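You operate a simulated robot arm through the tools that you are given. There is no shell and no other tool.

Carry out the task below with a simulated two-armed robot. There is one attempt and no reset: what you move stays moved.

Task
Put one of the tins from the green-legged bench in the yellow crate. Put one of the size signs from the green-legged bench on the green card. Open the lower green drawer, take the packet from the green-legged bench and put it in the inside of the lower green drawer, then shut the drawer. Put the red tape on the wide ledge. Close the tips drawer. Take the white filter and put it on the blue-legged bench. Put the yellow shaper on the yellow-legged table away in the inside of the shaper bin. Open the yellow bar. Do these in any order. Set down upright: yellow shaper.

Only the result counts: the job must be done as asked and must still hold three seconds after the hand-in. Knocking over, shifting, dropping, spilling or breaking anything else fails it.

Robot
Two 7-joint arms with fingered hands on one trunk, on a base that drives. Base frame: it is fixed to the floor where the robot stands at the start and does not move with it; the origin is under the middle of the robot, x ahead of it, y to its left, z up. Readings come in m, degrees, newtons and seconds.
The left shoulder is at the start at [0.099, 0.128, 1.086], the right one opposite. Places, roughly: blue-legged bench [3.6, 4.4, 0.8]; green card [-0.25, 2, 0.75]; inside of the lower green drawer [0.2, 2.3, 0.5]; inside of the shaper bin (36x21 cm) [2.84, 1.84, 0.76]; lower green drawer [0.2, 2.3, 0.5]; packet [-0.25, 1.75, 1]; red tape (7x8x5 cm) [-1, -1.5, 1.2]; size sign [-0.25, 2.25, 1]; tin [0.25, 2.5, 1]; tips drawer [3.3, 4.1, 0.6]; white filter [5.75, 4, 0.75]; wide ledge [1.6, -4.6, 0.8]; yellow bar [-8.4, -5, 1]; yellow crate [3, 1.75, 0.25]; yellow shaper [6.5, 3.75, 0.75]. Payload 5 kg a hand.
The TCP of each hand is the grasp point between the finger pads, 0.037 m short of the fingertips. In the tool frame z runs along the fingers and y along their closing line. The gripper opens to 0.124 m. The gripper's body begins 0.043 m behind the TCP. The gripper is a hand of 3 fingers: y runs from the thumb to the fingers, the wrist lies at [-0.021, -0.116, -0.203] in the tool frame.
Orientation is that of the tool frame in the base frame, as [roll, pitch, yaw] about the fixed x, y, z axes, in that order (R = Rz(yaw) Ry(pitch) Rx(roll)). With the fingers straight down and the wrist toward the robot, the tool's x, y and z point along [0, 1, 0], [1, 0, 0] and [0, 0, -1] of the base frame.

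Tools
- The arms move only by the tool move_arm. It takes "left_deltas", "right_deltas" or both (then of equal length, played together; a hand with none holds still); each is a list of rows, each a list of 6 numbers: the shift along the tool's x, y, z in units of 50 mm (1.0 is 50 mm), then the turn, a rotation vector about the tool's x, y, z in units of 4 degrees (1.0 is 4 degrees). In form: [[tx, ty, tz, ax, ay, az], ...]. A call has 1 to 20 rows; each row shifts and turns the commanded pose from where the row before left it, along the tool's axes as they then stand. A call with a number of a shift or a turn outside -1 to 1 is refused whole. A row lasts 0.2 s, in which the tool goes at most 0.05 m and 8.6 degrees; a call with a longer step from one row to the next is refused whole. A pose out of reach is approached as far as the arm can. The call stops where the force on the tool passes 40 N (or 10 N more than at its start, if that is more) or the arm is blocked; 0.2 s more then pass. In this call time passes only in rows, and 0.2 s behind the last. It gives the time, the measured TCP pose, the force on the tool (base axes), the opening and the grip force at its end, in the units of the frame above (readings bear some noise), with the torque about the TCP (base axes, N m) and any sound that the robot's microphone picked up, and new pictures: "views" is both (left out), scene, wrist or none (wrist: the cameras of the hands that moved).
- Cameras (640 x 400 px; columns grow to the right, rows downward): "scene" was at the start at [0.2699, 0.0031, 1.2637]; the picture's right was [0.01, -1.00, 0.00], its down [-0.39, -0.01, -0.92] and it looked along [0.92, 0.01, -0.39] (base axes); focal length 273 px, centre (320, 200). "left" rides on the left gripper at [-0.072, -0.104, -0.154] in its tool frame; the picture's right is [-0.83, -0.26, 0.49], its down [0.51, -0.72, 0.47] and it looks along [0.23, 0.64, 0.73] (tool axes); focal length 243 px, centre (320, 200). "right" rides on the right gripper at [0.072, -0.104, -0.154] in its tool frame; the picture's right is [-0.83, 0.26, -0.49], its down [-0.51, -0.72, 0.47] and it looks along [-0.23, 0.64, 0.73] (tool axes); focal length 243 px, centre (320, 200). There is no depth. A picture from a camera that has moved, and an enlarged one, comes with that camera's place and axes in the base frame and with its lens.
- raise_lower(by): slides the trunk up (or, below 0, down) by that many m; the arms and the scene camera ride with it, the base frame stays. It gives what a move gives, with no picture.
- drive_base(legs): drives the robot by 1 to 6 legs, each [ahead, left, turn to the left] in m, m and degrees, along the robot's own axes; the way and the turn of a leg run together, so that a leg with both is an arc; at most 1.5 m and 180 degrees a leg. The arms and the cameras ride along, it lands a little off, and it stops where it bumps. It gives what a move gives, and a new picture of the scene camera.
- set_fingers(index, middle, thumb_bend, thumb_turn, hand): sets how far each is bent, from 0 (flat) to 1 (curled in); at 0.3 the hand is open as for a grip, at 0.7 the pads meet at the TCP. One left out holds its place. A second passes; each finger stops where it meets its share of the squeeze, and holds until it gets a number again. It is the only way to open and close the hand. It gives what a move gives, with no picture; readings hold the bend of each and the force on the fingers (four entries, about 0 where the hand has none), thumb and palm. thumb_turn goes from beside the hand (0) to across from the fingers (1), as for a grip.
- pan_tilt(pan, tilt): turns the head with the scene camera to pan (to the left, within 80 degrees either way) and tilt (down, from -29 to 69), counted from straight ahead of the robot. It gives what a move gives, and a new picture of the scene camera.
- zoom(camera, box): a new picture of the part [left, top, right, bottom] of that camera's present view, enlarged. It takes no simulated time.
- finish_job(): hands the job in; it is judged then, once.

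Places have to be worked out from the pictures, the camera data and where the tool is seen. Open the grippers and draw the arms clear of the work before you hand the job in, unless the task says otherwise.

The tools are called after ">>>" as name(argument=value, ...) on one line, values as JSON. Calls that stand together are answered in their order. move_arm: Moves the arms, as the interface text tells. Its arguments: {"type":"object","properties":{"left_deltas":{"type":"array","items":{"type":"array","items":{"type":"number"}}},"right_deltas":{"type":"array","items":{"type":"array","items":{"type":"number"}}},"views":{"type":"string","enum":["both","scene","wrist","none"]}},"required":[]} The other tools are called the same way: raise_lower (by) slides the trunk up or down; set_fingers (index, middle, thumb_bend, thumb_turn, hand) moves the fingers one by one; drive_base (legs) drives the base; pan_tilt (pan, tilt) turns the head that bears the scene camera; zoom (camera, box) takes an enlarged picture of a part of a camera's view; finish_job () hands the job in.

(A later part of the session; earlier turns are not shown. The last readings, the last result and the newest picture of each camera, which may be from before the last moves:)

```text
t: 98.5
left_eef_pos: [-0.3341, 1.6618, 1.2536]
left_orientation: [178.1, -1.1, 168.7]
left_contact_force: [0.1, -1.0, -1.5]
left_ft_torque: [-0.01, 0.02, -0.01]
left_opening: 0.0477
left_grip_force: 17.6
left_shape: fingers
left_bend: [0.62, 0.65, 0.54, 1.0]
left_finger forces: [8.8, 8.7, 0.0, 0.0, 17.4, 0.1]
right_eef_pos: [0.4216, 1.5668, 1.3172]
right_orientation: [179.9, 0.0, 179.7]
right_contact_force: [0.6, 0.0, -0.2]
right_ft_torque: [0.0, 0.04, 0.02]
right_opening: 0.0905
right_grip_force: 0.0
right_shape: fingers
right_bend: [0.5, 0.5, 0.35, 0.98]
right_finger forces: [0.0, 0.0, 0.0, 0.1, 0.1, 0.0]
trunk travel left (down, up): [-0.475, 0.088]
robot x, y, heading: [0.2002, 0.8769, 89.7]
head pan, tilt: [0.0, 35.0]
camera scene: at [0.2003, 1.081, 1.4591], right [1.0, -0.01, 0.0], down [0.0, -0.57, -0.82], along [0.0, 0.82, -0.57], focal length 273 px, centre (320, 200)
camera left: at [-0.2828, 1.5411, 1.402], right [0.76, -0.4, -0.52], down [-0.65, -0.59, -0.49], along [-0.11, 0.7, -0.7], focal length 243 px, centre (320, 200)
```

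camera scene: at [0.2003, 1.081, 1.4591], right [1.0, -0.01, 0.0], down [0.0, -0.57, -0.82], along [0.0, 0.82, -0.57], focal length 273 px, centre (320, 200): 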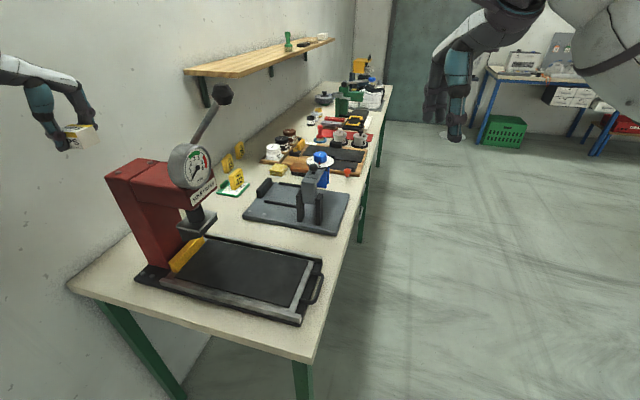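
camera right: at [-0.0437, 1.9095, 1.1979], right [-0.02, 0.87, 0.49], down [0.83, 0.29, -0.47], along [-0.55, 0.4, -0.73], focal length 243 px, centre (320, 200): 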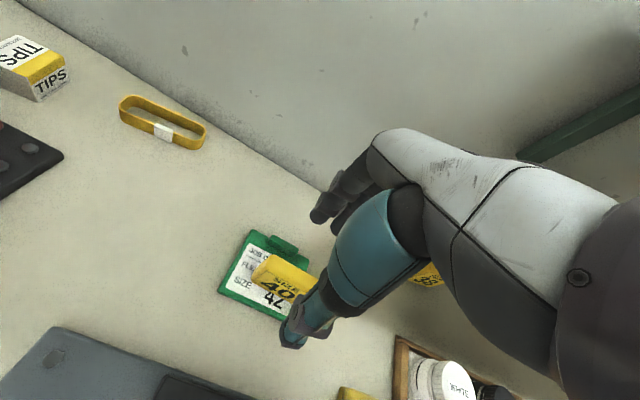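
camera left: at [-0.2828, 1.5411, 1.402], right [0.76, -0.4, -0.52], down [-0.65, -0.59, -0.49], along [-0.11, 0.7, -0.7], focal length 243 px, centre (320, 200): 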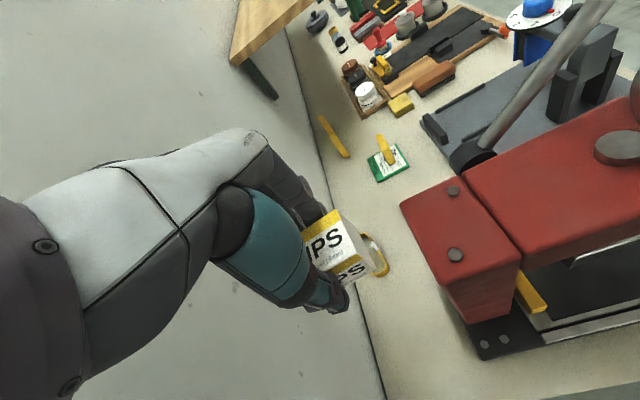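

Packet held. Raise a bit and bring the left hand back diagonally clear of the press.

>>> move_arm(left_deltas=[[0, 0, -0.8, 0, 0, 0], [-0.3, -0.6, -0.6, 0, 0, 0], [-0.5, -0.8, 0, 0, 0, 0], [-0.6, -0.7, 0, 0, 0, 0], [-0.6, -0.7, 0, 0, 0, 0], [-0.6, -0.7, 0, 0, 0, 0], [-0.6, -0.7, 0, 0, 0, 0], [-0.6, -0.7, 0, 0, 0, 0]], views="none")

```text
t: 100.3
left_eef_pos: [-0.1928, 1.3789, 1.314]
left_orientation: [177.8, -1.1, 168.6]
left_contact_force: [0.1, 0.2, -2.1]
left_ft_torque: [0.04, 0.04, 0.03]
left_opening: 0.0475
left_grip_force: 17.2
left_shape: fingers
left_bend: [0.62, 0.65, 0.54, 1.0]
left_finger forces: [8.6, 8.6, 0.0, 0.0, 17.2, 0.1]
right_eef_pos: [0.4224, 1.5641, 1.3193]
right_orientation: [179.9, 0.1, 179.5]
right_contact_force: [0.3, -0.8, -0.2]
right_ft_torque: [0.05, 0.04, 0.01]
right_opening: 0.0904
right_grip_force: 0.0
right_shape: fingers
right_bend: [0.5, 0.5, 0.35, 0.98]
right_finger forces: [0.0, 0.1, 0.0, 0.0, 0.1, 0.0]
trunk travel left (down, up): [-0.475, 0.088]
robot x, y, heading: [0.1999, 0.8762, 89.5]
head pan, tilt: [0.0, 35.0]
```

Now drive to stand about 1 m in front of the green drawers, facing the bench.

>>> drive_base(legs=[[0, -1.2, 0], [1.1, 0, 0], [0, 0, 75]])

>>> raise_lower(by=-0.3)

>>> pan_tilt(pan=0, tilt=30)

```text
t: 119.7
left_eef_pos: [0.8321, 1.7153, 1.311]
left_orientation: [177.9, -1.1, -116.1]
left_contact_force: [0.6, 0.0, -0.7]
left_ft_torque: [-0.04, 0.05, -0.01]
left_opening: 0.0469
left_grip_force: 16.5
left_shape: fingers
left_bend: [0.62, 0.65, 0.54, 1.0]
left_finger forces: [8.1, 8.3, 0.0, 0.0, 16.5, 0.1]
right_eef_pos: [0.8095, 2.3587, 1.3179]
right_orientation: [180.0, 0.0, -105.0]
right_contact_force: [0.0, 0.5, -0.6]
right_ft_torque: [0.01, 0.01, -0.02]
right_opening: 0.0905
right_grip_force: 0.2
right_shape: fingers
right_bend: [0.5, 0.5, 0.35, 0.98]
right_finger forces: [0.0, 0.0, 0.0, 0.0, 0.0, 0.1]
trunk travel left (down, up): [-0.475, 0.088]
robot x, y, heading: [1.4209, 1.9646, 165.0]
head pan, tilt: [0.0, 35.0]
camera scene: at [1.2251, 2.0212, 1.459], right [0.26, 0.97, 0.0], down [0.55, -0.15, -0.82], along [-0.79, 0.21, -0.57], focal length 273 px, centre (320, 200)
```

scene: 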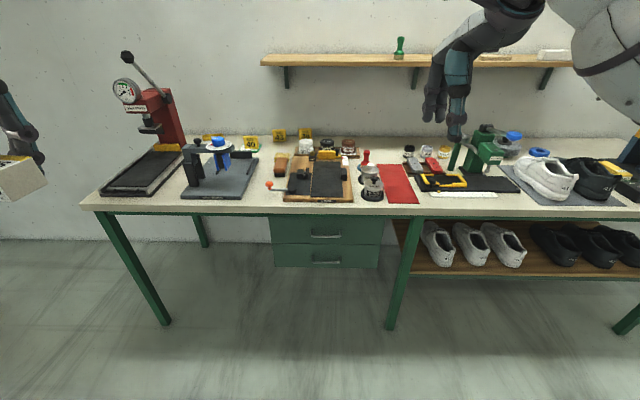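

```text
t: 122.7
left_eef_pos: [0.8327, 1.714, 1.012]
left_orientation: [177.8, -1.1, -116.2]
left_contact_force: [-0.4, 1.3, -1.0]
left_ft_torque: [0.03, -0.01, 0.04]
left_opening: 0.0473
left_grip_force: 16.6
left_shape: fingers
left_bend: [0.62, 0.65, 0.54, 1.0]
left_finger forces: [8.2, 8.2, 0.0, 0.0, 16.4, 0.1]
right_eef_pos: [0.8104, 2.3574, 1.0186]
right_orientation: [179.9, -0.1, -105.1]
right_contact_force: [1.3, 0.1, 0.6]
right_ft_torque: [-0.02, 0.01, 0.01]
right_opening: 0.0905
right_grip_force: 0.1
right_shape: fingers
right_bend: [0.5, 0.5, 0.35, 0.98]
right_finger forces: [0.0, 0.1, 0.0, 0.1, 0.1, 0.0]
trunk travel left (down, up): [-0.175, 0.388]
robot x, y, heading: [1.4248, 1.9621, 165.0]
head pan, tilt: [0.0, 35.0]
```

```text
t: 123.4
left_eef_pos: [0.8322, 1.7162, 1.0119]
left_orientation: [177.9, -1.0, -116.2]
left_contact_force: [0.6, -0.1, -1.5]
left_ft_torque: [0.05, 0.01, -0.01]
left_opening: 0.0471
left_grip_force: 16.5
left_shape: fingers
left_bend: [0.62, 0.65, 0.54, 1.0]
left_finger forces: [8.3, 8.3, 0.0, 0.0, 16.4, 0.0]
right_eef_pos: [0.8104, 2.3575, 1.0187]
right_orientation: [179.9, 0.0, -105.1]
right_contact_force: [-0.5, 0.4, -0.4]
right_ft_torque: [0.05, -0.01, -0.03]
right_opening: 0.0903
right_grip_force: 0.0
right_shape: fingers
right_bend: [0.5, 0.5, 0.35, 0.98]
right_finger forces: [0.0, 0.1, 0.0, 0.1, 0.0, 0.0]
trunk travel left (down, up): [-0.175, 0.388]
robot x, y, heading: [1.4204, 1.9628, 164.9]
head pan, tilt: [0.0, 30.0]
camera scene: at [1.1301, 2.0466, 1.1408], right [0.26, 0.97, 0.0], down [0.48, -0.13, -0.87], along [-0.84, 0.23, -0.5], focal length 273 px, centre (320, 200)
```

scene: 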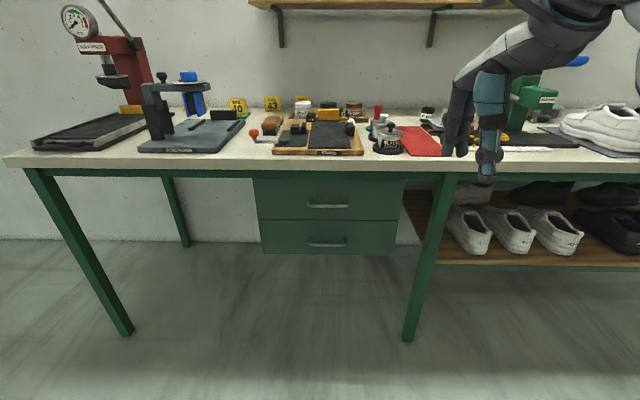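

Handles triangulate: lower at z≈0.545, upper z≈0.69, both ~4 cm behind the bench edge, at about (0.427,2.259). I'll tilt the right hand 60° forward to grip the lower handle, keeping the packet in the left hand.

>>> move_arm(right_deltas=[[0, 0, 0, -1, 0, 0], [0, 0, 0, -1, 0, 0], [0, 0, 0, -1, 0, 0], [0, 0, 0, -1, 0, 0], [0, 0, 0, -1, 0, 0], [0, 0, 0, -1, 0, 0], [0, 0, 0, -1, 0, 0], [0, 0, 0, -1, 0, 0], [0, 0, 0, -1, 0, 0], [0, 0, 0, -1, 0, 0], [0, 0, 0, -1, 0, 0], [0, 0, 0, -1, 0, 0], [0, 0, 0, -1, 0, 0], [0, 0, 0, -1, 0, 0], [0, 0, 0, -1, 0, 0]], views="both")

```text
t: 126.6
left_eef_pos: [0.832, 1.7152, 1.0112]
left_orientation: [178.0, -1.1, -116.1]
left_contact_force: [-0.4, 0.0, -1.2]
left_ft_torque: [0.03, 0.01, 0.03]
left_opening: 0.0472
left_grip_force: 16.2
left_shape: fingers
left_bend: [0.62, 0.65, 0.54, 1.0]
left_finger forces: [8.2, 8.2, 0.0, 0.0, 16.4, 0.0]
right_eef_pos: [0.8064, 2.3669, 1.0209]
right_orientation: [129.6, 0.1, -104.0]
right_contact_force: [-0.1, -0.9, 0.6]
right_ft_torque: [-0.03, 0.0, 0.0]
right_opening: 0.0905
right_grip_force: 0.0
right_shape: fingers
right_bend: [0.5, 0.5, 0.35, 0.98]
right_finger forces: [0.1, 0.0, 0.0, 0.0, 0.1, 0.1]
right hand out of reach, approached as far as the arm can: row 12, 13, 14, 15
trunk travel left (down, up): [-0.175, 0.388]
robot x, y, heading: [1.4223, 1.9635, 165.0]
head pan, tilt: [0.0, 30.0]
camera scene: at [1.1299, 2.0468, 1.1408], right [0.26, 0.97, 0.0], down [0.48, -0.13, -0.87], along [-0.84, 0.23, -0.5], focal length 273 px, centre (320, 200)
camera right: at [0.9674, 2.2511, 1.0393], right [0.41, 0.75, 0.52], down [0.22, 0.47, -0.86], along [-0.89, 0.46, 0.03], focal length 243 px, centre (320, 200)
```

scene: 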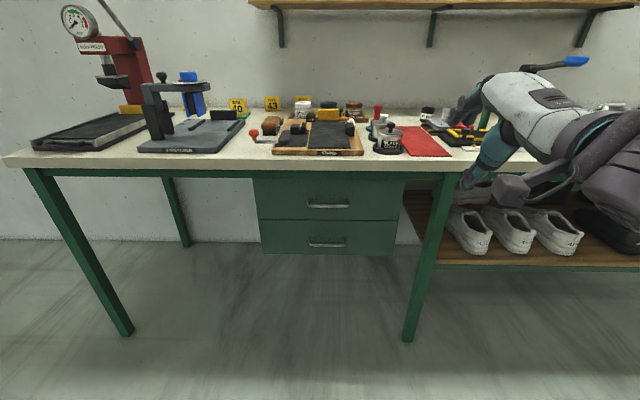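
right: 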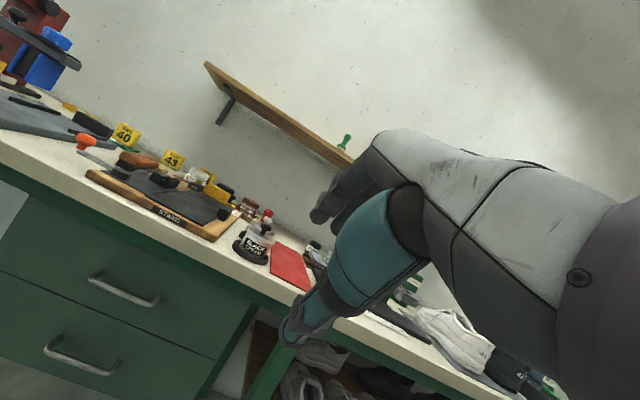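

Tilt reached ~50°. Now lower the hand to about z≈0.62.

>>> move_arm(right_deltas=[[0, -0.8, 0.58, 0, 0, 0], [0, -0.8, 0.58, 0, 0, 0], [0, -0.8, 0.58, 0, 0, 0], [0, -0.8, 0.58, 0, 0, 0], [0, -0.8, 0.58, 0, 0, 0], [0, -0.8, 0.58, 0, 0, 0], [0, -0.8, 0.58, 0, 0, 0], [0, -0.8, 0.58, 0, 0, 0]], views="both")

```text
t: 128.4
left_eef_pos: [0.8322, 1.7154, 1.0104]
left_orientation: [177.9, -1.1, -116.2]
left_contact_force: [0.1, -0.5, -1.5]
left_ft_torque: [0.03, 0.0, -0.03]
left_opening: 0.047
left_grip_force: 16.7
left_shape: fingers
left_bend: [0.62, 0.65, 0.54, 1.0]
left_finger forces: [8.3, 8.3, 0.1, 0.0, 16.4, 0.0]
right_eef_pos: [0.8063, 2.3759, 1.0004]
right_orientation: [129.8, 0.1, -103.8]
right_contact_force: [0.0, 0.5, 0.0]
right_ft_torque: [0.01, 0.0, 0.0]
right_opening: 0.0906
right_grip_force: 0.1
right_shape: fingers
right_bend: [0.5, 0.5, 0.35, 0.98]
right_finger forces: [0.0, 0.0, 0.0, 0.0, 0.0, 0.0]
right hand out of reach, approached as far as the arm can: row 1, 2, 3, 4, 5, 6, 7, 8
trunk travel left (down, up): [-0.175, 0.388]
robot x, y, heading: [1.4224, 1.962, 165.1]
head pan, tilt: [0.0, 30.0]
camera scene: at [1.1301, 2.0466, 1.1409], right [0.26, 0.97, 0.0], down [0.48, -0.13, -0.87], along [-0.84, 0.23, -0.5], focal length 273 px, centre (320, 200)
camera right: at [0.9685, 2.2632, 1.0189], right [0.4, 0.75, 0.52], down [0.22, 0.47, -0.85], along [-0.89, 0.46, 0.02], focal length 243 px, centre (320, 200)
```

scene: 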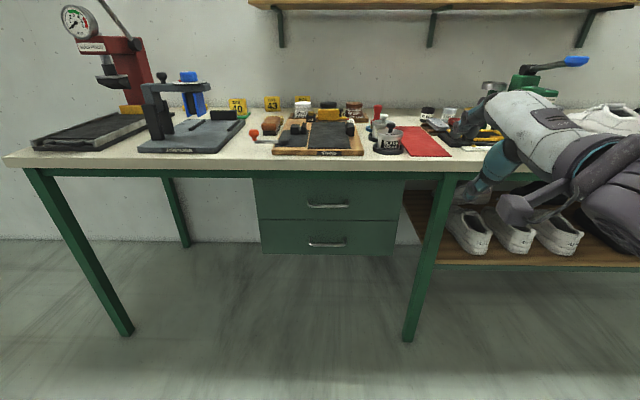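
right: 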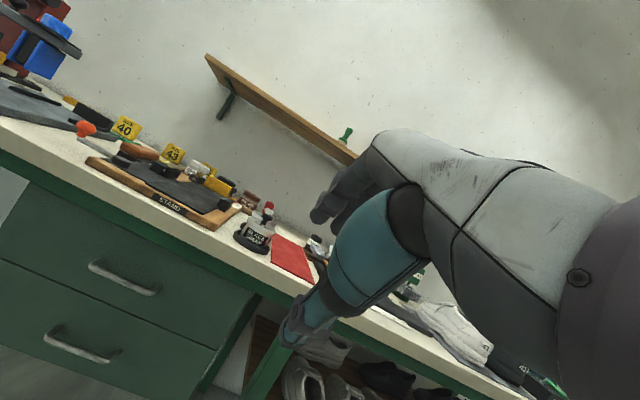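

The folded arm limits the tilt; extending forward and relaxing the tilt should help. Command ahead with some tilt back.

>>> move_arm(right_deltas=[[0, 0.5, 0.85, 1, 0, 0], [0, 0.5, 0.85, 1, 0, 0], [0, 0.5, 0.85, 1, 0, 0], [0, 0.6, 0.78, 1, 0, 0]], views="scene")

```text
t: 129.4
left_eef_pos: [0.8313, 1.7149, 1.0109]
left_orientation: [178.0, -1.0, -116.2]
left_contact_force: [0.2, -0.3, -1.7]
left_ft_torque: [0.01, -0.01, -0.02]
left_opening: 0.0474
left_grip_force: 17.2
left_shape: fingers
left_bend: [0.62, 0.65, 0.54, 1.0]
left_finger forces: [8.1, 8.1, 0.0, 0.0, 16.5, 0.0]
right_eef_pos: [0.6191, 2.4242, 0.9533]
right_orientation: [145.7, 0.2, -104.0]
right_contact_force: [0.1, -0.1, -0.2]
right_ft_torque: [0.02, -0.01, -0.01]
right_opening: 0.0908
right_grip_force: 0.2
right_shape: fingers
right_bend: [0.5, 0.5, 0.35, 0.98]
right_finger forces: [0.1, 0.0, 0.1, 0.1, 0.0, 0.0]
trunk travel left (down, up): [-0.175, 0.388]
robot x, y, heading: [1.4238, 1.9663, 164.9]
head pan, tilt: [0.0, 30.0]
camera scene: at [1.1288, 2.0465, 1.1405], right [0.26, 0.97, 0.0], down [0.48, -0.13, -0.87], along [-0.84, 0.23, -0.5], focal length 273 px, centre (320, 200)
```

scene: 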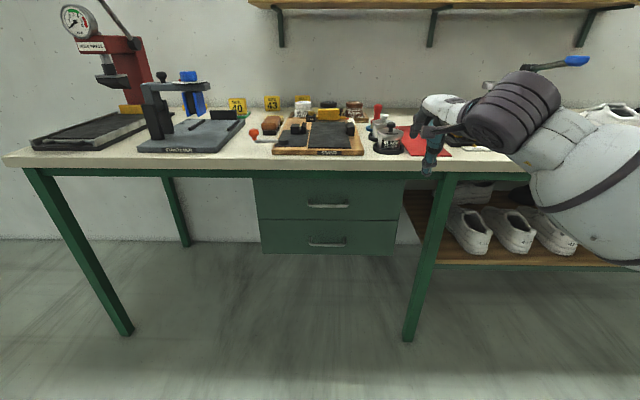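

Commanded pose follows the reached one. Now lower the hand ~0.35 m at this 34° tilt, in front of the bench edge.

>>> move_arm(right_deltas=[[0, -0.72, 0.68, 0, 0, 0], [0, -0.66, 0.73, 0, 0, 0], [0, -0.56, 0.82, 0, 0, 0], [0, -0.56, 0.82, 0, 0, 0], [0, -0.56, 0.82, 0, 0, 0], [0, -0.56, 0.82, 0, 0, 0], [0, -0.56, 0.82, 0, 0, 0], [0, -0.56, 0.82, 0, 0, 0]], views="both")

```text
t: 131.2
left_eef_pos: [0.8318, 1.7152, 1.0107]
left_orientation: [178.0, -1.0, -116.2]
left_contact_force: [-0.9, -0.3, -1.3]
left_ft_torque: [0.08, 0.01, -0.05]
left_opening: 0.0472
left_grip_force: 16.1
left_shape: fingers
left_bend: [0.62, 0.65, 0.54, 1.0]
left_finger forces: [8.2, 8.3, 0.0, 0.0, 16.6, 0.1]
right_eef_pos: [0.671, 2.4644, 0.7164]
right_orientation: [144.6, -0.7, -100.6]
right_contact_force: [4.0, -1.9, -15.6]
right_ft_torque: [0.21, 1.12, -0.03]
right_opening: 0.0908
right_grip_force: 0.0
right_shape: fingers
right_bend: [0.5, 0.5, 0.35, 0.98]
right_finger forces: [0.0, 0.0, 0.1, 0.0, 0.0, 0.0]
right hand out of reach, approached as far as the arm can: row 3, 4, 5, 6, 7, 8
trunk travel left (down, up): [-0.175, 0.388]
robot x, y, heading: [1.4199, 1.9649, 164.8]
head pan, tilt: [0.0, 30.0]
camera scene: at [1.1296, 2.0457, 1.1404], right [0.26, 0.97, 0.0], down [0.48, -0.13, -0.87], along [-0.84, 0.23, -0.5], focal length 273 px, centre (320, 200)
camera right: at [0.8285, 2.3627, 0.7821], right [0.22, 0.81, 0.54], down [0.4, 0.43, -0.81], along [-0.89, 0.4, -0.23], focal length 243 px, centre (320, 200)
```

scene: 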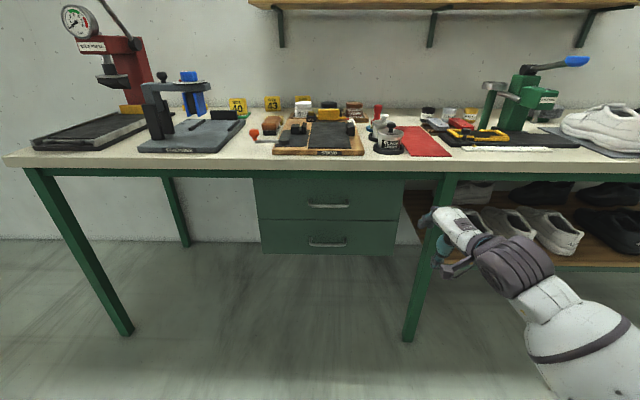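
right: 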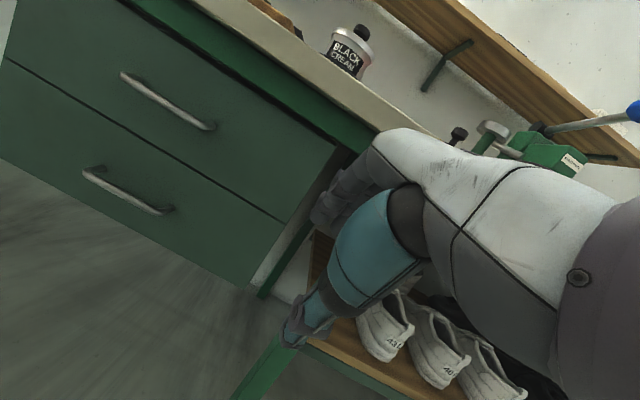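

The arm's low limit is near; use the trunk instead. Lower the trunk 0.1 m, shift the base left 0.26 m so the right hand lines up with the handle, and look.

>>> raise_lower(by=-0.09)

>>> drive_base(legs=[[0, 0.25, 0]])

>>> move_arm(right_deltas=[[0, 0.1, 0, 0, 0, 0]], views="wrist")

```text
t: 132.4
left_eef_pos: [0.8333, 1.7155, 0.9226]
left_orientation: [177.9, -1.1, -116.2]
left_contact_force: [-0.3, 0.6, -1.0]
left_ft_torque: [-0.04, 0.03, -0.04]
left_opening: 0.0475
left_grip_force: 16.7
left_shape: fingers
left_bend: [0.62, 0.65, 0.54, 1.0]
left_finger forces: [8.2, 8.2, 0.0, 0.0, 16.4, 0.0]
right_eef_pos: [0.675, 2.4671, 0.6243]
right_orientation: [144.6, -0.8, -100.7]
right_contact_force: [0.1, -0.8, 0.7]
right_ft_torque: [-0.01, 0.0, 0.0]
right_opening: 0.0908
right_grip_force: 0.0
right_shape: fingers
right_bend: [0.5, 0.5, 0.35, 0.98]
right_finger forces: [0.0, 0.0, 0.0, 0.1, 0.0, 0.0]
trunk travel left (down, up): [-0.085, 0.478]
robot x, y, heading: [1.4204, 1.9677, 165.0]
head pan, tilt: [0.0, 30.0]
```

```text
t: 135.2
left_eef_pos: [0.7671, 1.4809, 0.9218]
left_orientation: [177.9, -1.0, -116.2]
left_contact_force: [0.0, -0.1, -1.0]
left_ft_torque: [0.02, -0.02, -0.02]
left_opening: 0.0473
left_grip_force: 16.2
left_shape: fingers
left_bend: [0.62, 0.65, 0.54, 1.0]
left_finger forces: [8.2, 8.2, 0.0, 0.0, 16.4, 0.1]
right_eef_pos: [0.6112, 2.2303, 0.6221]
right_orientation: [144.7, -0.8, -100.8]
right_contact_force: [0.6, 0.7, -0.2]
right_ft_torque: [-0.01, 0.0, -0.01]
right_opening: 0.0911
right_grip_force: 0.0
right_shape: fingers
right_bend: [0.5, 0.5, 0.35, 0.98]
right_finger forces: [0.1, 0.0, 0.1, 0.1, 0.0, 0.0]
trunk travel left (down, up): [-0.085, 0.478]
robot x, y, heading: [1.363, 1.7287, 164.8]
head pan, tilt: [0.0, 30.0]
camera scene: at [1.0318, 1.8197, 1.034], right [0.26, 0.96, 0.0], down [0.48, -0.13, -0.87], along [-0.84, 0.23, -0.5], focal length 273 px, centre (320, 200)
```

scene: 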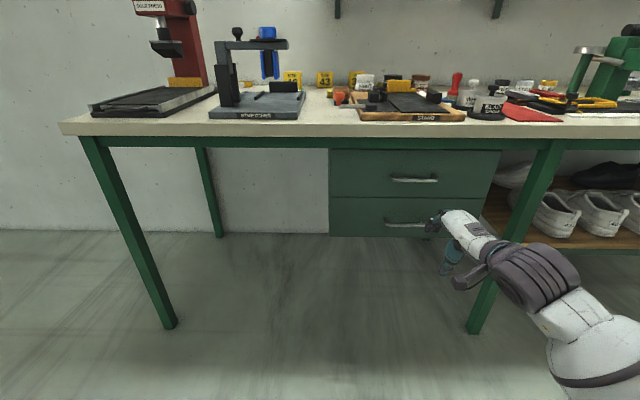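

```text
t: 135.6
left_eef_pos: [0.7674, 1.4795, 0.9224]
left_orientation: [178.1, -1.1, -116.3]
left_contact_force: [0.1, -0.4, -0.7]
left_ft_torque: [0.03, 0.03, -0.01]
left_opening: 0.0475
left_grip_force: 16.3
left_shape: fingers
left_bend: [0.62, 0.65, 0.54, 1.0]
left_finger forces: [8.2, 8.3, 0.0, 0.0, 16.4, 0.0]
right_eef_pos: [0.6067, 2.2326, 0.6268]
right_orientation: [144.7, -0.9, -100.7]
right_contact_force: [0.3, -0.9, 1.4]
right_ft_torque: [0.01, 0.01, 0.02]
right_opening: 0.0907
right_grip_force: 0.1
right_shape: fingers
right_bend: [0.5, 0.5, 0.35, 0.98]
right_finger forces: [0.1, 0.1, 0.0, 0.1, 0.0, 0.1]
trunk travel left (down, up): [-0.085, 0.478]
robot x, y, heading: [1.3589, 1.7311, 164.8]
head pan, tilt: [0.0, 30.0]
camera right: at [0.7639, 2.1302, 0.6931], right [0.23, 0.81, 0.54], down [0.4, 0.43, -0.81], along [-0.89, 0.4, -0.23], focal length 243 px, centre (320, 200)
```

right: 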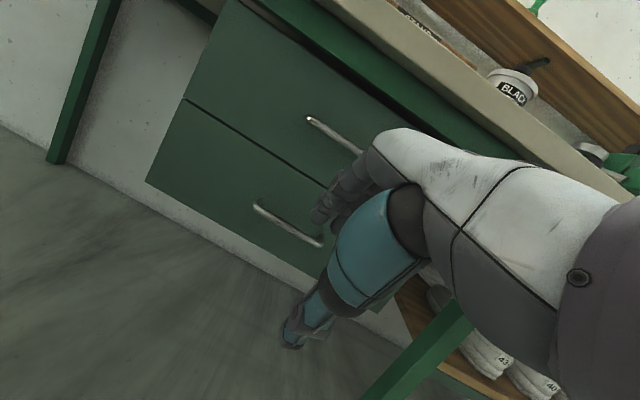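

Handle re-triangulated at (0.418,2.265,0.54). I'll lower the trunk 3 cm, drive forward 0.15 m so fingertips sit above/behind the bar, and check.

>>> raise_lower(by=-0.025)

>>> drive_base(legs=[[0.12, 0.018, 0]])

>>> move_arm(right_deltas=[[0, 0.02, 0, 0, 0, 0]], views="both")

```text
t: 136.3
left_eef_pos: [0.7677, 1.4805, 0.8973]
left_orientation: [177.9, -1.0, -116.3]
left_contact_force: [0.6, 0.2, -1.0]
left_ft_torque: [0.01, -0.02, 0.0]
left_opening: 0.0472
left_grip_force: 16.4
left_shape: fingers
left_bend: [0.62, 0.65, 0.54, 1.0]
left_finger forces: [8.3, 8.3, 0.1, 0.0, 16.4, 0.1]
right_eef_pos: [0.6068, 2.2324, 0.6011]
right_orientation: [144.7, -0.8, -100.7]
right_contact_force: [-0.6, -0.7, -0.6]
right_ft_torque: [0.01, 0.0, -0.02]
right_opening: 0.0909
right_grip_force: 0.1
right_shape: fingers
right_bend: [0.5, 0.5, 0.35, 0.98]
right_finger forces: [0.1, 0.1, 0.0, 0.0, 0.0, 0.1]
trunk travel left (down, up): [-0.06, 0.503]
robot x, y, heading: [1.3596, 1.7331, 165.0]
head pan, tilt: [0.0, 30.0]
```

```text
t: 137.5
left_eef_pos: [0.6486, 1.4937, 0.8972]
left_orientation: [178.0, -1.1, -116.3]
left_contact_force: [0.8, 0.0, -0.6]
left_ft_torque: [-0.01, -0.03, -0.01]
left_opening: 0.0472
left_grip_force: 16.8
left_shape: fingers
left_bend: [0.62, 0.65, 0.54, 1.0]
left_finger forces: [8.2, 8.3, 0.0, 0.1, 16.4, 0.0]
right_eef_pos: [0.4881, 2.245, 0.6013]
right_orientation: [144.8, -0.8, -100.6]
right_contact_force: [-1.1, 0.1, -0.5]
right_ft_torque: [-0.02, -0.03, -0.01]
right_opening: 0.0908
right_grip_force: 0.2
right_shape: fingers
right_bend: [0.5, 0.5, 0.35, 0.98]
right_finger forces: [0.0, 0.1, 0.0, 0.1, 0.0, 0.0]
trunk travel left (down, up): [-0.06, 0.503]
robot x, y, heading: [1.235, 1.7408, 164.7]
head pan, tilt: [0.0, 30.0]
camera scene: at [0.9045, 1.8357, 1.0074], right [0.26, 0.97, 0.0], down [0.48, -0.13, -0.87], along [-0.84, 0.23, -0.5], focal length 273 px, centre (320, 200)
```

scene: 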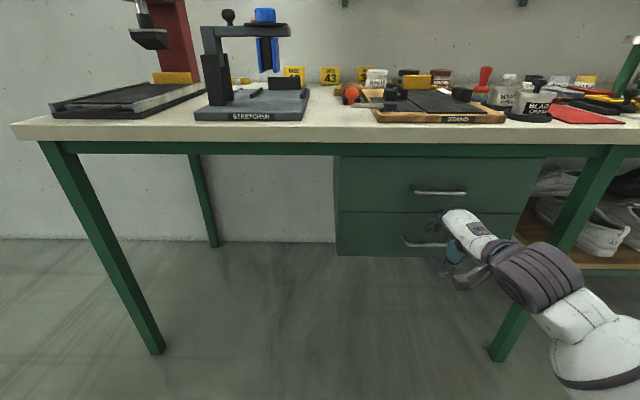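

```text
t: 137.9
left_eef_pos: [0.6493, 1.4938, 0.897]
left_orientation: [178.1, -1.1, -116.3]
left_contact_force: [-0.2, 0.5, -1.6]
left_ft_torque: [0.0, -0.02, 0.0]
left_opening: 0.0471
left_grip_force: 16.5
left_shape: fingers
left_bend: [0.62, 0.65, 0.54, 1.0]
left_finger forces: [8.2, 8.3, 0.0, 0.0, 16.4, 0.1]
right_eef_pos: [0.4876, 2.2456, 0.6025]
right_orientation: [144.9, -0.9, -100.7]
right_contact_force: [-0.2, -0.7, -1.0]
right_ft_torque: [0.01, -0.01, -0.03]
right_opening: 0.0906
right_grip_force: 0.1
right_shape: fingers
right_bend: [0.5, 0.5, 0.35, 0.98]
right_finger forces: [0.0, 0.0, 0.1, 0.0, 0.0, 0.1]
trunk travel left (down, up): [-0.06, 0.503]
robot x, y, heading: [1.2405, 1.7451, 164.7]
head pan, tilt: [0.0, 30.0]
camera scene: at [0.9052, 1.8357, 1.0076], right [0.26, 0.97, 0.0], down [0.48, -0.13, -0.87], along [-0.84, 0.23, -0.5], focal length 273 px, centre (320, 200)
camera right: at [0.6441, 2.1439, 0.6682], right [0.22, 0.81, 0.54], down [0.4, 0.43, -0.81], along [-0.89, 0.4, -0.23], focal length 243 px, centre (320, 200)
```

scene: 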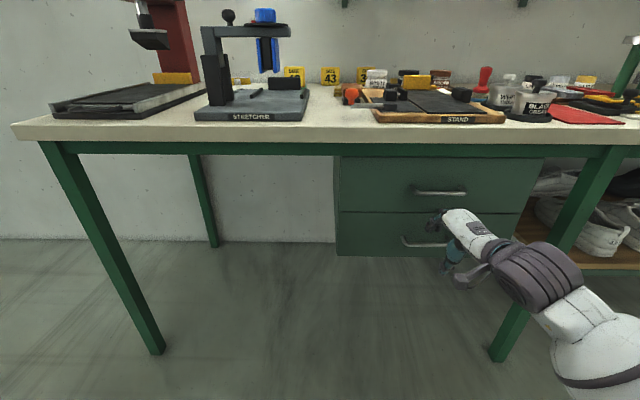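
right: 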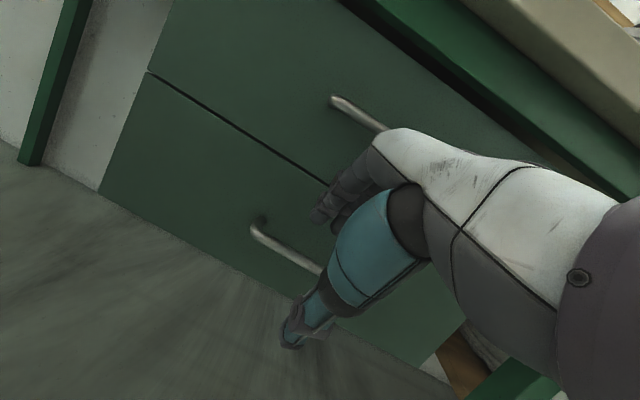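

Bar is ~8 cm ahead of the TCP (z≈0.536). Move the hand ahead 4.2 cm with the arm at this height.

>>> move_arm(right_deltas=[[0, 0.35, 0.245, 0, 0, 0], [0, 0.35, 0.245, 0, 0, 0]], views="both")

```text
t: 138.5
left_eef_pos: [0.6536, 1.4924, 0.8981]
left_orientation: [177.7, -1.1, -116.3]
left_contact_force: [-0.4, 0.1, -1.1]
left_ft_torque: [0.02, 0.02, 0.01]
left_opening: 0.0473
left_grip_force: 16.4
left_shape: fingers
left_bend: [0.62, 0.65, 0.54, 1.0]
left_finger forces: [8.2, 8.3, 0.0, 0.0, 16.4, 0.0]
right_eef_pos: [0.4495, 2.2537, 0.6067]
right_orientation: [144.4, -0.8, -100.6]
right_contact_force: [34.4, -11.2, 13.2]
right_ft_torque: [0.22, 0.67, -0.12]
right_opening: 0.0799
right_grip_force: 18.1
right_shape: fingers
right_bend: [0.57, 0.61, 0.35, 0.98]
right_finger forces: [13.0, 23.5, 0.0, 0.0, 0.0, 0.0]
trunk travel left (down, up): [-0.06, 0.503]
robot x, y, heading: [1.2389, 1.7454, 165.2]
head pan, tilt: [0.0, 30.0]
camera scene: at [0.9097, 1.8343, 1.0092], right [0.26, 0.96, 0.0], down [0.48, -0.13, -0.87], along [-0.84, 0.23, -0.5], focal length 273 px, centre (320, 200)
camera right: at [0.606, 2.1512, 0.6722], right [0.23, 0.81, 0.54], down [0.4, 0.43, -0.81], along [-0.89, 0.4, -0.23], focal length 243 px, centre (320, 200)
```

scene: 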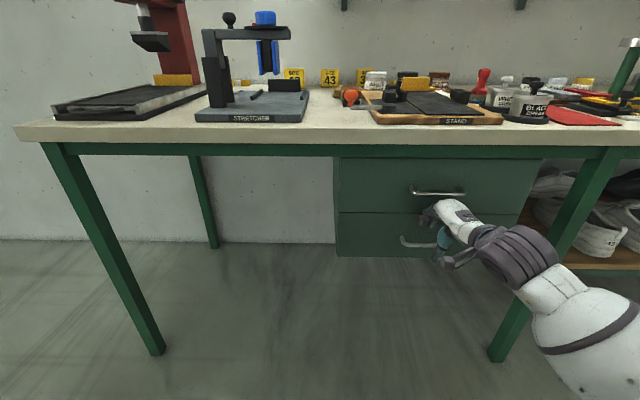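
right: 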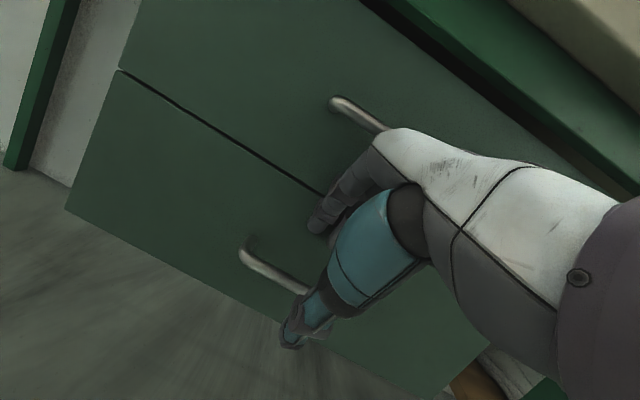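

Fingertips touched the drawer face (34 N), so the bar is ~4 cm in front of it. Back off 2 cm, reset fingers, then lower behind the bar.

>>> move_arm(right_deltas=[[0, -0.4, -0.28, 0, 0, 0]], views="none")

>>> set_fingers(hand="right", index=0.5, middle=0.5, thumb_bend=0.3)

>>> raise_lower(by=-0.05)

>>> move_arm(right_deltas=[[0, 0.02, 0, 0, 0, 0]], views="both")

```text
t: 138.9
left_eef_pos: [0.6495, 1.4935, 0.8966]
left_orientation: [177.9, -1.0, -116.2]
left_contact_force: [0.2, 0.1, -0.6]
left_ft_torque: [0.02, 0.06, -0.01]
left_opening: 0.0471
left_grip_force: 15.9
left_shape: fingers
left_bend: [0.62, 0.65, 0.54, 1.0]
left_finger forces: [8.2, 8.3, 0.0, 0.0, 16.5, 0.0]
right_eef_pos: [0.469, 2.2503, 0.6023]
right_orientation: [144.8, -0.8, -100.7]
right_contact_force: [-0.1, -0.1, 0.9]
right_ft_torque: [0.02, -0.04, 0.0]
right_opening: 0.0906
right_grip_force: 0.0
right_shape: fingers
right_bend: [0.5, 0.5, 0.35, 0.98]
right_finger forces: [0.0, 0.1, 0.0, 0.0, 0.0, 0.1]
trunk travel left (down, up): [-0.06, 0.503]
robot x, y, heading: [1.2392, 1.7441, 164.9]
head pan, tilt: [0.0, 30.0]
```

```text
t: 139.9
left_eef_pos: [0.6487, 1.4932, 0.8969]
left_orientation: [178.0, -1.1, -116.2]
left_contact_force: [-0.2, 1.0, -1.0]
left_ft_torque: [-0.01, -0.02, 0.0]
left_opening: 0.0472
left_grip_force: 16.8
left_shape: fingers
left_bend: [0.62, 0.65, 0.54, 1.0]
left_finger forces: [8.3, 8.4, 0.0, 0.0, 16.4, 0.1]
right_eef_pos: [0.47, 2.2496, 0.6018]
right_orientation: [144.8, -1.0, -100.6]
right_contact_force: [-0.8, 0.3, 0.5]
right_ft_torque: [0.0, 0.0, 0.0]
right_opening: 0.0977
right_grip_force: 0.0
right_shape: fingers
right_bend: [0.5, 0.5, 0.3, 0.98]
right_finger forces: [0.1, 0.0, 0.0, 0.1, 0.1, 0.0]
trunk travel left (down, up): [-0.06, 0.503]
robot x, y, heading: [1.241, 1.7428, 164.9]
head pan, tilt: [0.0, 30.0]
```

```text
t: 140.8
left_eef_pos: [0.6499, 1.4923, 0.8471]
left_orientation: [178.0, -1.1, -116.3]
left_contact_force: [0.2, -0.3, -0.9]
left_ft_torque: [-0.04, 0.0, -0.01]
left_opening: 0.0472
left_grip_force: 16.4
left_shape: fingers
left_bend: [0.62, 0.65, 0.54, 1.0]
left_finger forces: [8.3, 8.3, 0.0, 0.0, 16.4, 0.0]
right_eef_pos: [0.4702, 2.2486, 0.5531]
right_orientation: [144.7, -0.8, -100.6]
right_contact_force: [-0.8, -0.3, 1.2]
right_ft_torque: [-0.01, 0.06, 0.04]
right_opening: 0.0996
right_grip_force: 1.0
right_shape: fingers
right_bend: [0.49, 0.5, 0.3, 0.98]
right_finger forces: [1.2, 0.1, 0.0, 0.0, 0.0, 0.0]
trunk travel left (down, up): [-0.01, 0.553]
robot x, y, heading: [1.2387, 1.7442, 164.7]
head pan, tilt: [0.0, 30.0]
```

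```text
t: 141.2
left_eef_pos: [0.6488, 1.4948, 0.8473]
left_orientation: [177.9, -1.1, -116.2]
left_contact_force: [-0.6, 0.3, -0.9]
left_ft_torque: [-0.02, -0.01, 0.01]
left_opening: 0.0473
left_grip_force: 16.5
left_shape: fingers
left_bend: [0.62, 0.65, 0.54, 1.0]
left_finger forces: [8.2, 8.3, 0.0, 0.0, 16.4, 0.0]
right_eef_pos: [0.4677, 2.2486, 0.5525]
right_orientation: [144.8, -0.9, -100.6]
right_contact_force: [-0.1, 0.1, 1.2]
right_ft_torque: [0.01, 0.04, 0.04]
right_opening: 0.0992
right_grip_force: 0.4
right_shape: fingers
right_bend: [0.49, 0.5, 0.3, 0.98]
right_finger forces: [0.7, 0.1, 0.1, 0.0, 0.0, 0.0]
trunk travel left (down, up): [-0.01, 0.553]
robot x, y, heading: [1.2396, 1.7451, 165.0]
head pan, tilt: [0.0, 30.0]
camera scene: at [0.8954, 1.8383, 0.9675], right [0.26, 0.97, 0.0], down [0.48, -0.13, -0.87], along [-0.84, 0.23, -0.5], focal length 273 px, centre (320, 200)
camera right: at [0.6256, 2.1471, 0.6193], right [0.22, 0.81, 0.54], down [0.4, 0.43, -0.81], along [-0.89, 0.4, -0.23], focal length 243 px, centre (320, 200)
```

scene: 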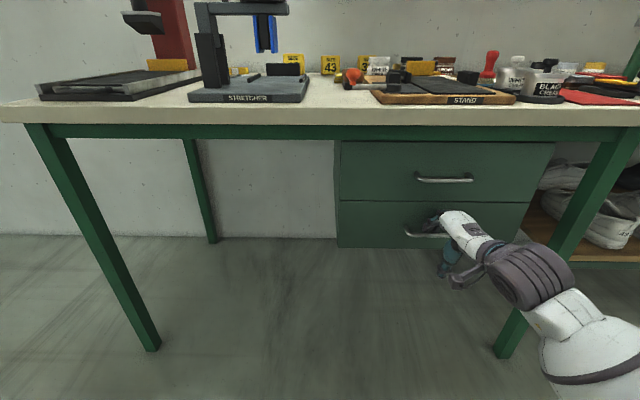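
right: 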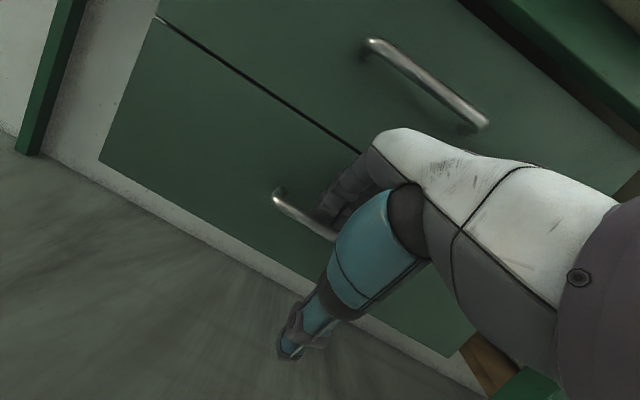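

Zoom to check finger placement relative to the lower bar.

>>> zoom(camera="right", box=[240, 120, 440, 280])

>>> zoom(camera="scene", box=[380, 160, 520, 300])

```text
2.50 times, centred on (340, 200) of right
camera zoom: at [0.6256, 2.1471, 0.6193], right [0.22, 0.81, 0.54], down [0.4, 0.43, -0.81], along [-0.89, 0.4, -0.23], focal length 606 px, centre (270, 200)
```

zoom: 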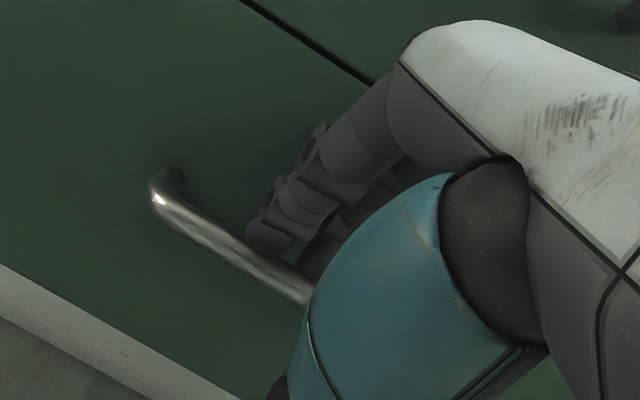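

```text
2.86 times, centred on (450, 230) of scene
camera zoom: at [0.8954, 1.8383, 0.9675], right [0.26, 0.97, 0.0], down [0.48, -0.13, -0.87], along [-0.84, 0.23, -0.5], focal length 780 px, centre (-51, 114)
```

zoom: 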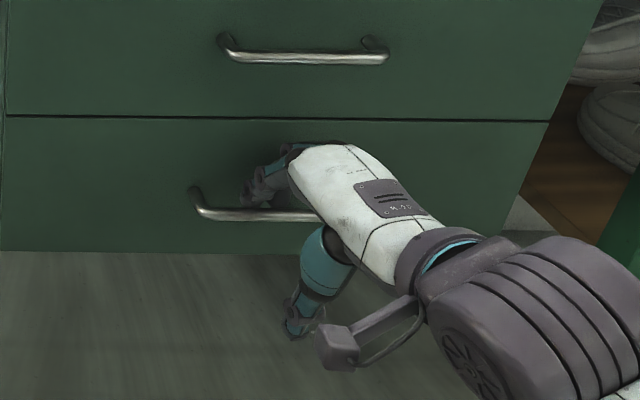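

The fingertips are behind the bar. Lower another 2 cm and then close the hand around the bar.

>>> move_arm(right_deltas=[[0, -0.12, 0.16, 0, 0, 0], [0, -0.12, 0.16, 0, 0, 0]], views="wrist")

>>> set_fingers(hand="right", index=0.7, middle=0.7, thumb_bend=0.7)

```text
t: 141.8
left_eef_pos: [0.6512, 1.4942, 0.8476]
left_orientation: [177.9, -1.1, -116.3]
left_contact_force: [-0.1, 0.4, -1.5]
left_ft_torque: [0.01, -0.03, 0.0]
left_opening: 0.0469
left_grip_force: 16.5
left_shape: fingers
left_bend: [0.62, 0.65, 0.54, 1.0]
left_finger forces: [8.2, 8.4, 0.0, 0.0, 16.4, 0.0]
right_eef_pos: [0.4705, 2.2479, 0.5359]
right_orientation: [144.5, -0.8, -100.6]
right_contact_force: [-1.4, 1.1, 14.1]
right_ft_torque: [-0.04, 0.67, -0.06]
right_opening: 0.1074
right_grip_force: 6.4
right_shape: fingers
right_bend: [0.43, 0.5, 0.3, 0.98]
right_finger forces: [12.5, 0.0, 0.0, 0.1, 0.0, 0.0]
trunk travel left (down, up): [-0.01, 0.553]
robot x, y, heading: [1.2416, 1.7416, 164.7]
head pan, tilt: [0.0, 30.0]
camera right: at [0.6271, 2.1459, 0.6015], right [0.23, 0.81, 0.54], down [0.4, 0.43, -0.81], along [-0.89, 0.4, -0.23], focal length 243 px, centre (320, 200)
```

right: 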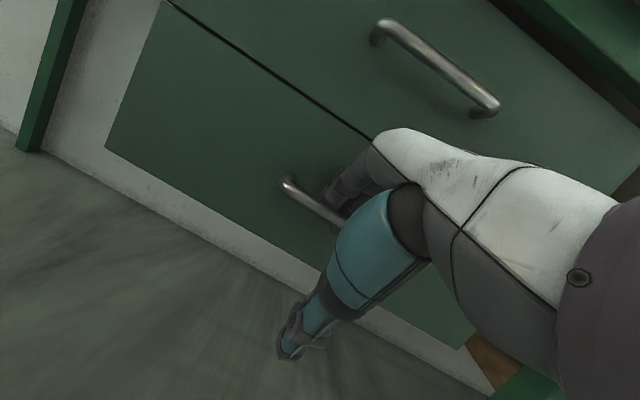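

```text
t: 142.8
left_eef_pos: [0.6505, 1.4939, 0.8459]
left_orientation: [178.0, -1.2, -116.1]
left_contact_force: [0.0, 0.4, -0.8]
left_ft_torque: [0.01, -0.01, -0.04]
left_opening: 0.047
left_grip_force: 16.5
left_shape: fingers
left_bend: [0.62, 0.65, 0.54, 1.0]
left_finger forces: [8.2, 8.3, 0.1, 0.0, 16.4, 0.0]
right_eef_pos: [0.4703, 2.2464, 0.5312]
right_orientation: [144.8, -0.9, -100.5]
right_contact_force: [0.6, -3.2, 0.2]
right_ft_torque: [0.05, 0.09, -0.05]
right_opening: 0.0129
right_grip_force: 6.3
right_shape: fingers
right_bend: [0.66, 0.7, 0.7, 1.0]
right_finger forces: [6.4, 6.8, 0.0, 0.1, 0.0, 0.1]
trunk travel left (down, up): [-0.01, 0.553]
robot x, y, heading: [1.2412, 1.7413, 164.5]
head pan, tilt: [0.0, 30.0]
```

Fingers contact with 6–7 N. Check visually.

>>> zoom(camera="right", box=[240, 120, 440, 280])

>>> zoom(camera="scene", box=[380, 160, 520, 300])

```text
2.50 times, centred on (340, 200) of right
camera zoom: at [0.6262, 2.1457, 0.5987], right [0.22, 0.81, 0.54], down [0.4, 0.43, -0.81], along [-0.89, 0.4, -0.23], focal length 606 px, centre (270, 200)
```

zoom: 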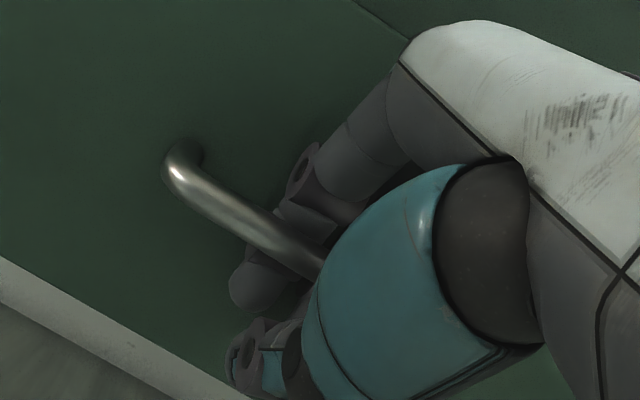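

```text
2.86 times, centred on (450, 230) of scene
camera zoom: at [0.8953, 1.8382, 0.9675], right [0.26, 0.97, 0.0], down [0.48, -0.13, -0.87], along [-0.84, 0.23, -0.5], focal length 780 px, centre (-51, 114)
```

zoom: 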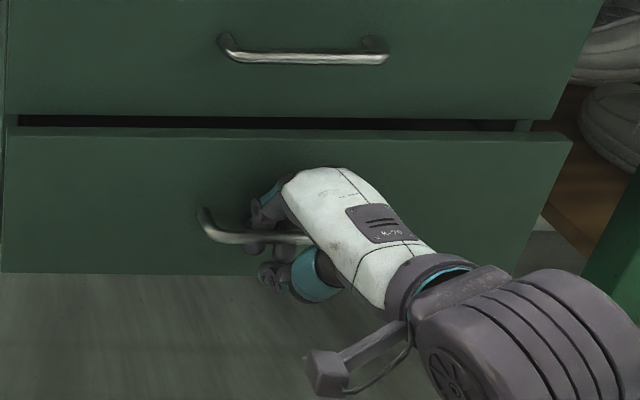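

The fingers hook the bar and the drawer has already opened a bit. Pull by driving backward 0.25 m.

>>> drive_base(legs=[[-0.22, 0, 0]])

```text
t: 144.5
left_eef_pos: [0.861, 1.4358, 0.8475]
left_orientation: [177.8, -1.1, -116.2]
left_contact_force: [0.7, -0.2, -0.6]
left_ft_torque: [0.0, 0.05, -0.03]
left_opening: 0.0473
left_grip_force: 16.8
left_shape: fingers
left_bend: [0.62, 0.65, 0.54, 1.0]
left_finger forces: [8.2, 8.2, 0.0, 0.1, 16.4, 0.0]
right_eef_pos: [0.6819, 2.1914, 0.5342]
right_orientation: [144.7, -0.9, -100.6]
right_contact_force: [-2.0, -4.0, 4.8]
right_ft_torque: [0.11, 0.16, -0.11]
right_opening: 0.0132
right_grip_force: 6.8
right_shape: fingers
right_bend: [0.66, 0.7, 0.7, 1.0]
right_finger forces: [7.2, 6.0, 0.1, 0.0, 0.0, 0.0]
trunk travel left (down, up): [-0.01, 0.553]
robot x, y, heading: [1.4532, 1.6812, 164.9]
head pan, tilt: [0.0, 30.0]
camera scene: at [1.1073, 1.781, 0.9677], right [0.26, 0.96, 0.0], down [0.48, -0.13, -0.87], along [-0.84, 0.23, -0.5], focal length 273 px, centre (320, 200)
```

scene: 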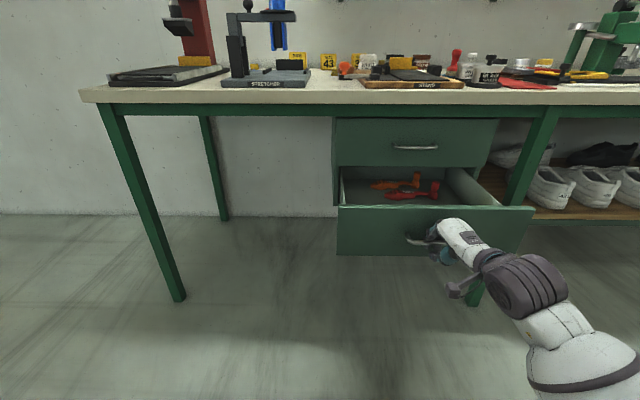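

Drawer is open about 0.24 m, with red clamps at the back. Pull another 5 cm for room.

>>> drive_base(legs=[[-0.06, 0, 0]])

>>> zoom(camera="scene", box=[320, 100, 560, 280])

```text
t: 145.5
left_eef_pos: [0.9181, 1.421, 0.8476]
left_orientation: [178.0, -1.0, -116.3]
left_contact_force: [-0.4, 0.4, -1.6]
left_ft_torque: [0.02, 0.02, 0.01]
left_opening: 0.0473
left_grip_force: 16.6
left_shape: fingers
left_bend: [0.62, 0.65, 0.54, 1.0]
left_finger forces: [8.2, 8.3, 0.0, 0.0, 16.5, 0.0]
right_eef_pos: [0.7404, 2.177, 0.5347]
right_orientation: [144.7, -0.8, -100.8]
right_contact_force: [-2.0, -4.3, 4.3]
right_ft_torque: [0.03, 0.16, -0.02]
right_opening: 0.013
right_grip_force: 5.6
right_shape: fingers
right_bend: [0.66, 0.7, 0.7, 1.0]
right_finger forces: [6.4, 5.3, 0.1, 0.0, 0.0, 0.0]
trunk travel left (down, up): [-0.01, 0.553]
robot x, y, heading: [1.5104, 1.6683, 164.7]
head pan, tilt: [0.0, 30.0]
camera scene: at [1.1653, 1.7656, 0.9677], right [0.26, 0.96, 0.0], down [0.48, -0.13, -0.87], along [-0.84, 0.23, -0.5], focal length 273 px, centre (320, 200)
```

scene: 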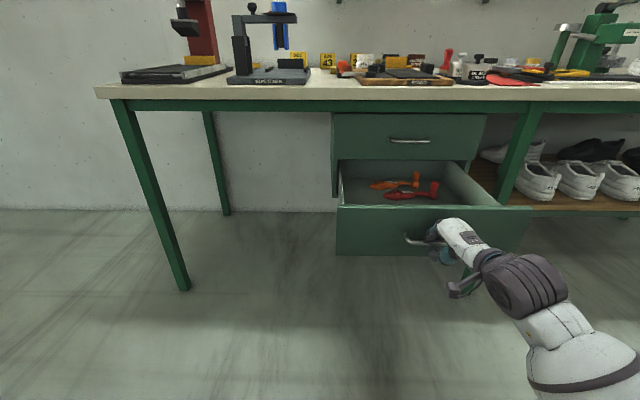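

```text
2.22 times, centred on (440, 190) of scene
camera zoom: at [1.1653, 1.7656, 0.9677], right [0.26, 0.96, 0.0], down [0.48, -0.13, -0.87], along [-0.84, 0.23, -0.5], focal length 607 px, centre (53, 222)
```

zoom: 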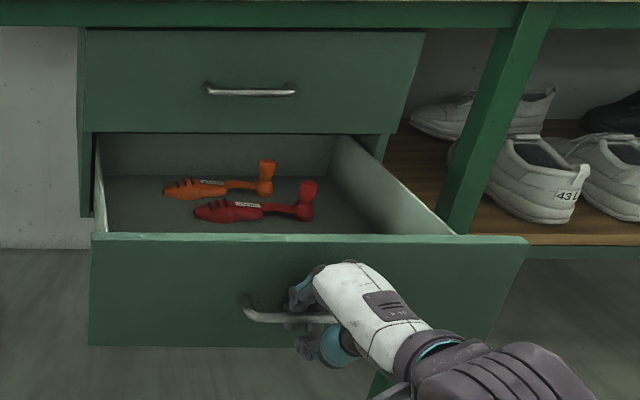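

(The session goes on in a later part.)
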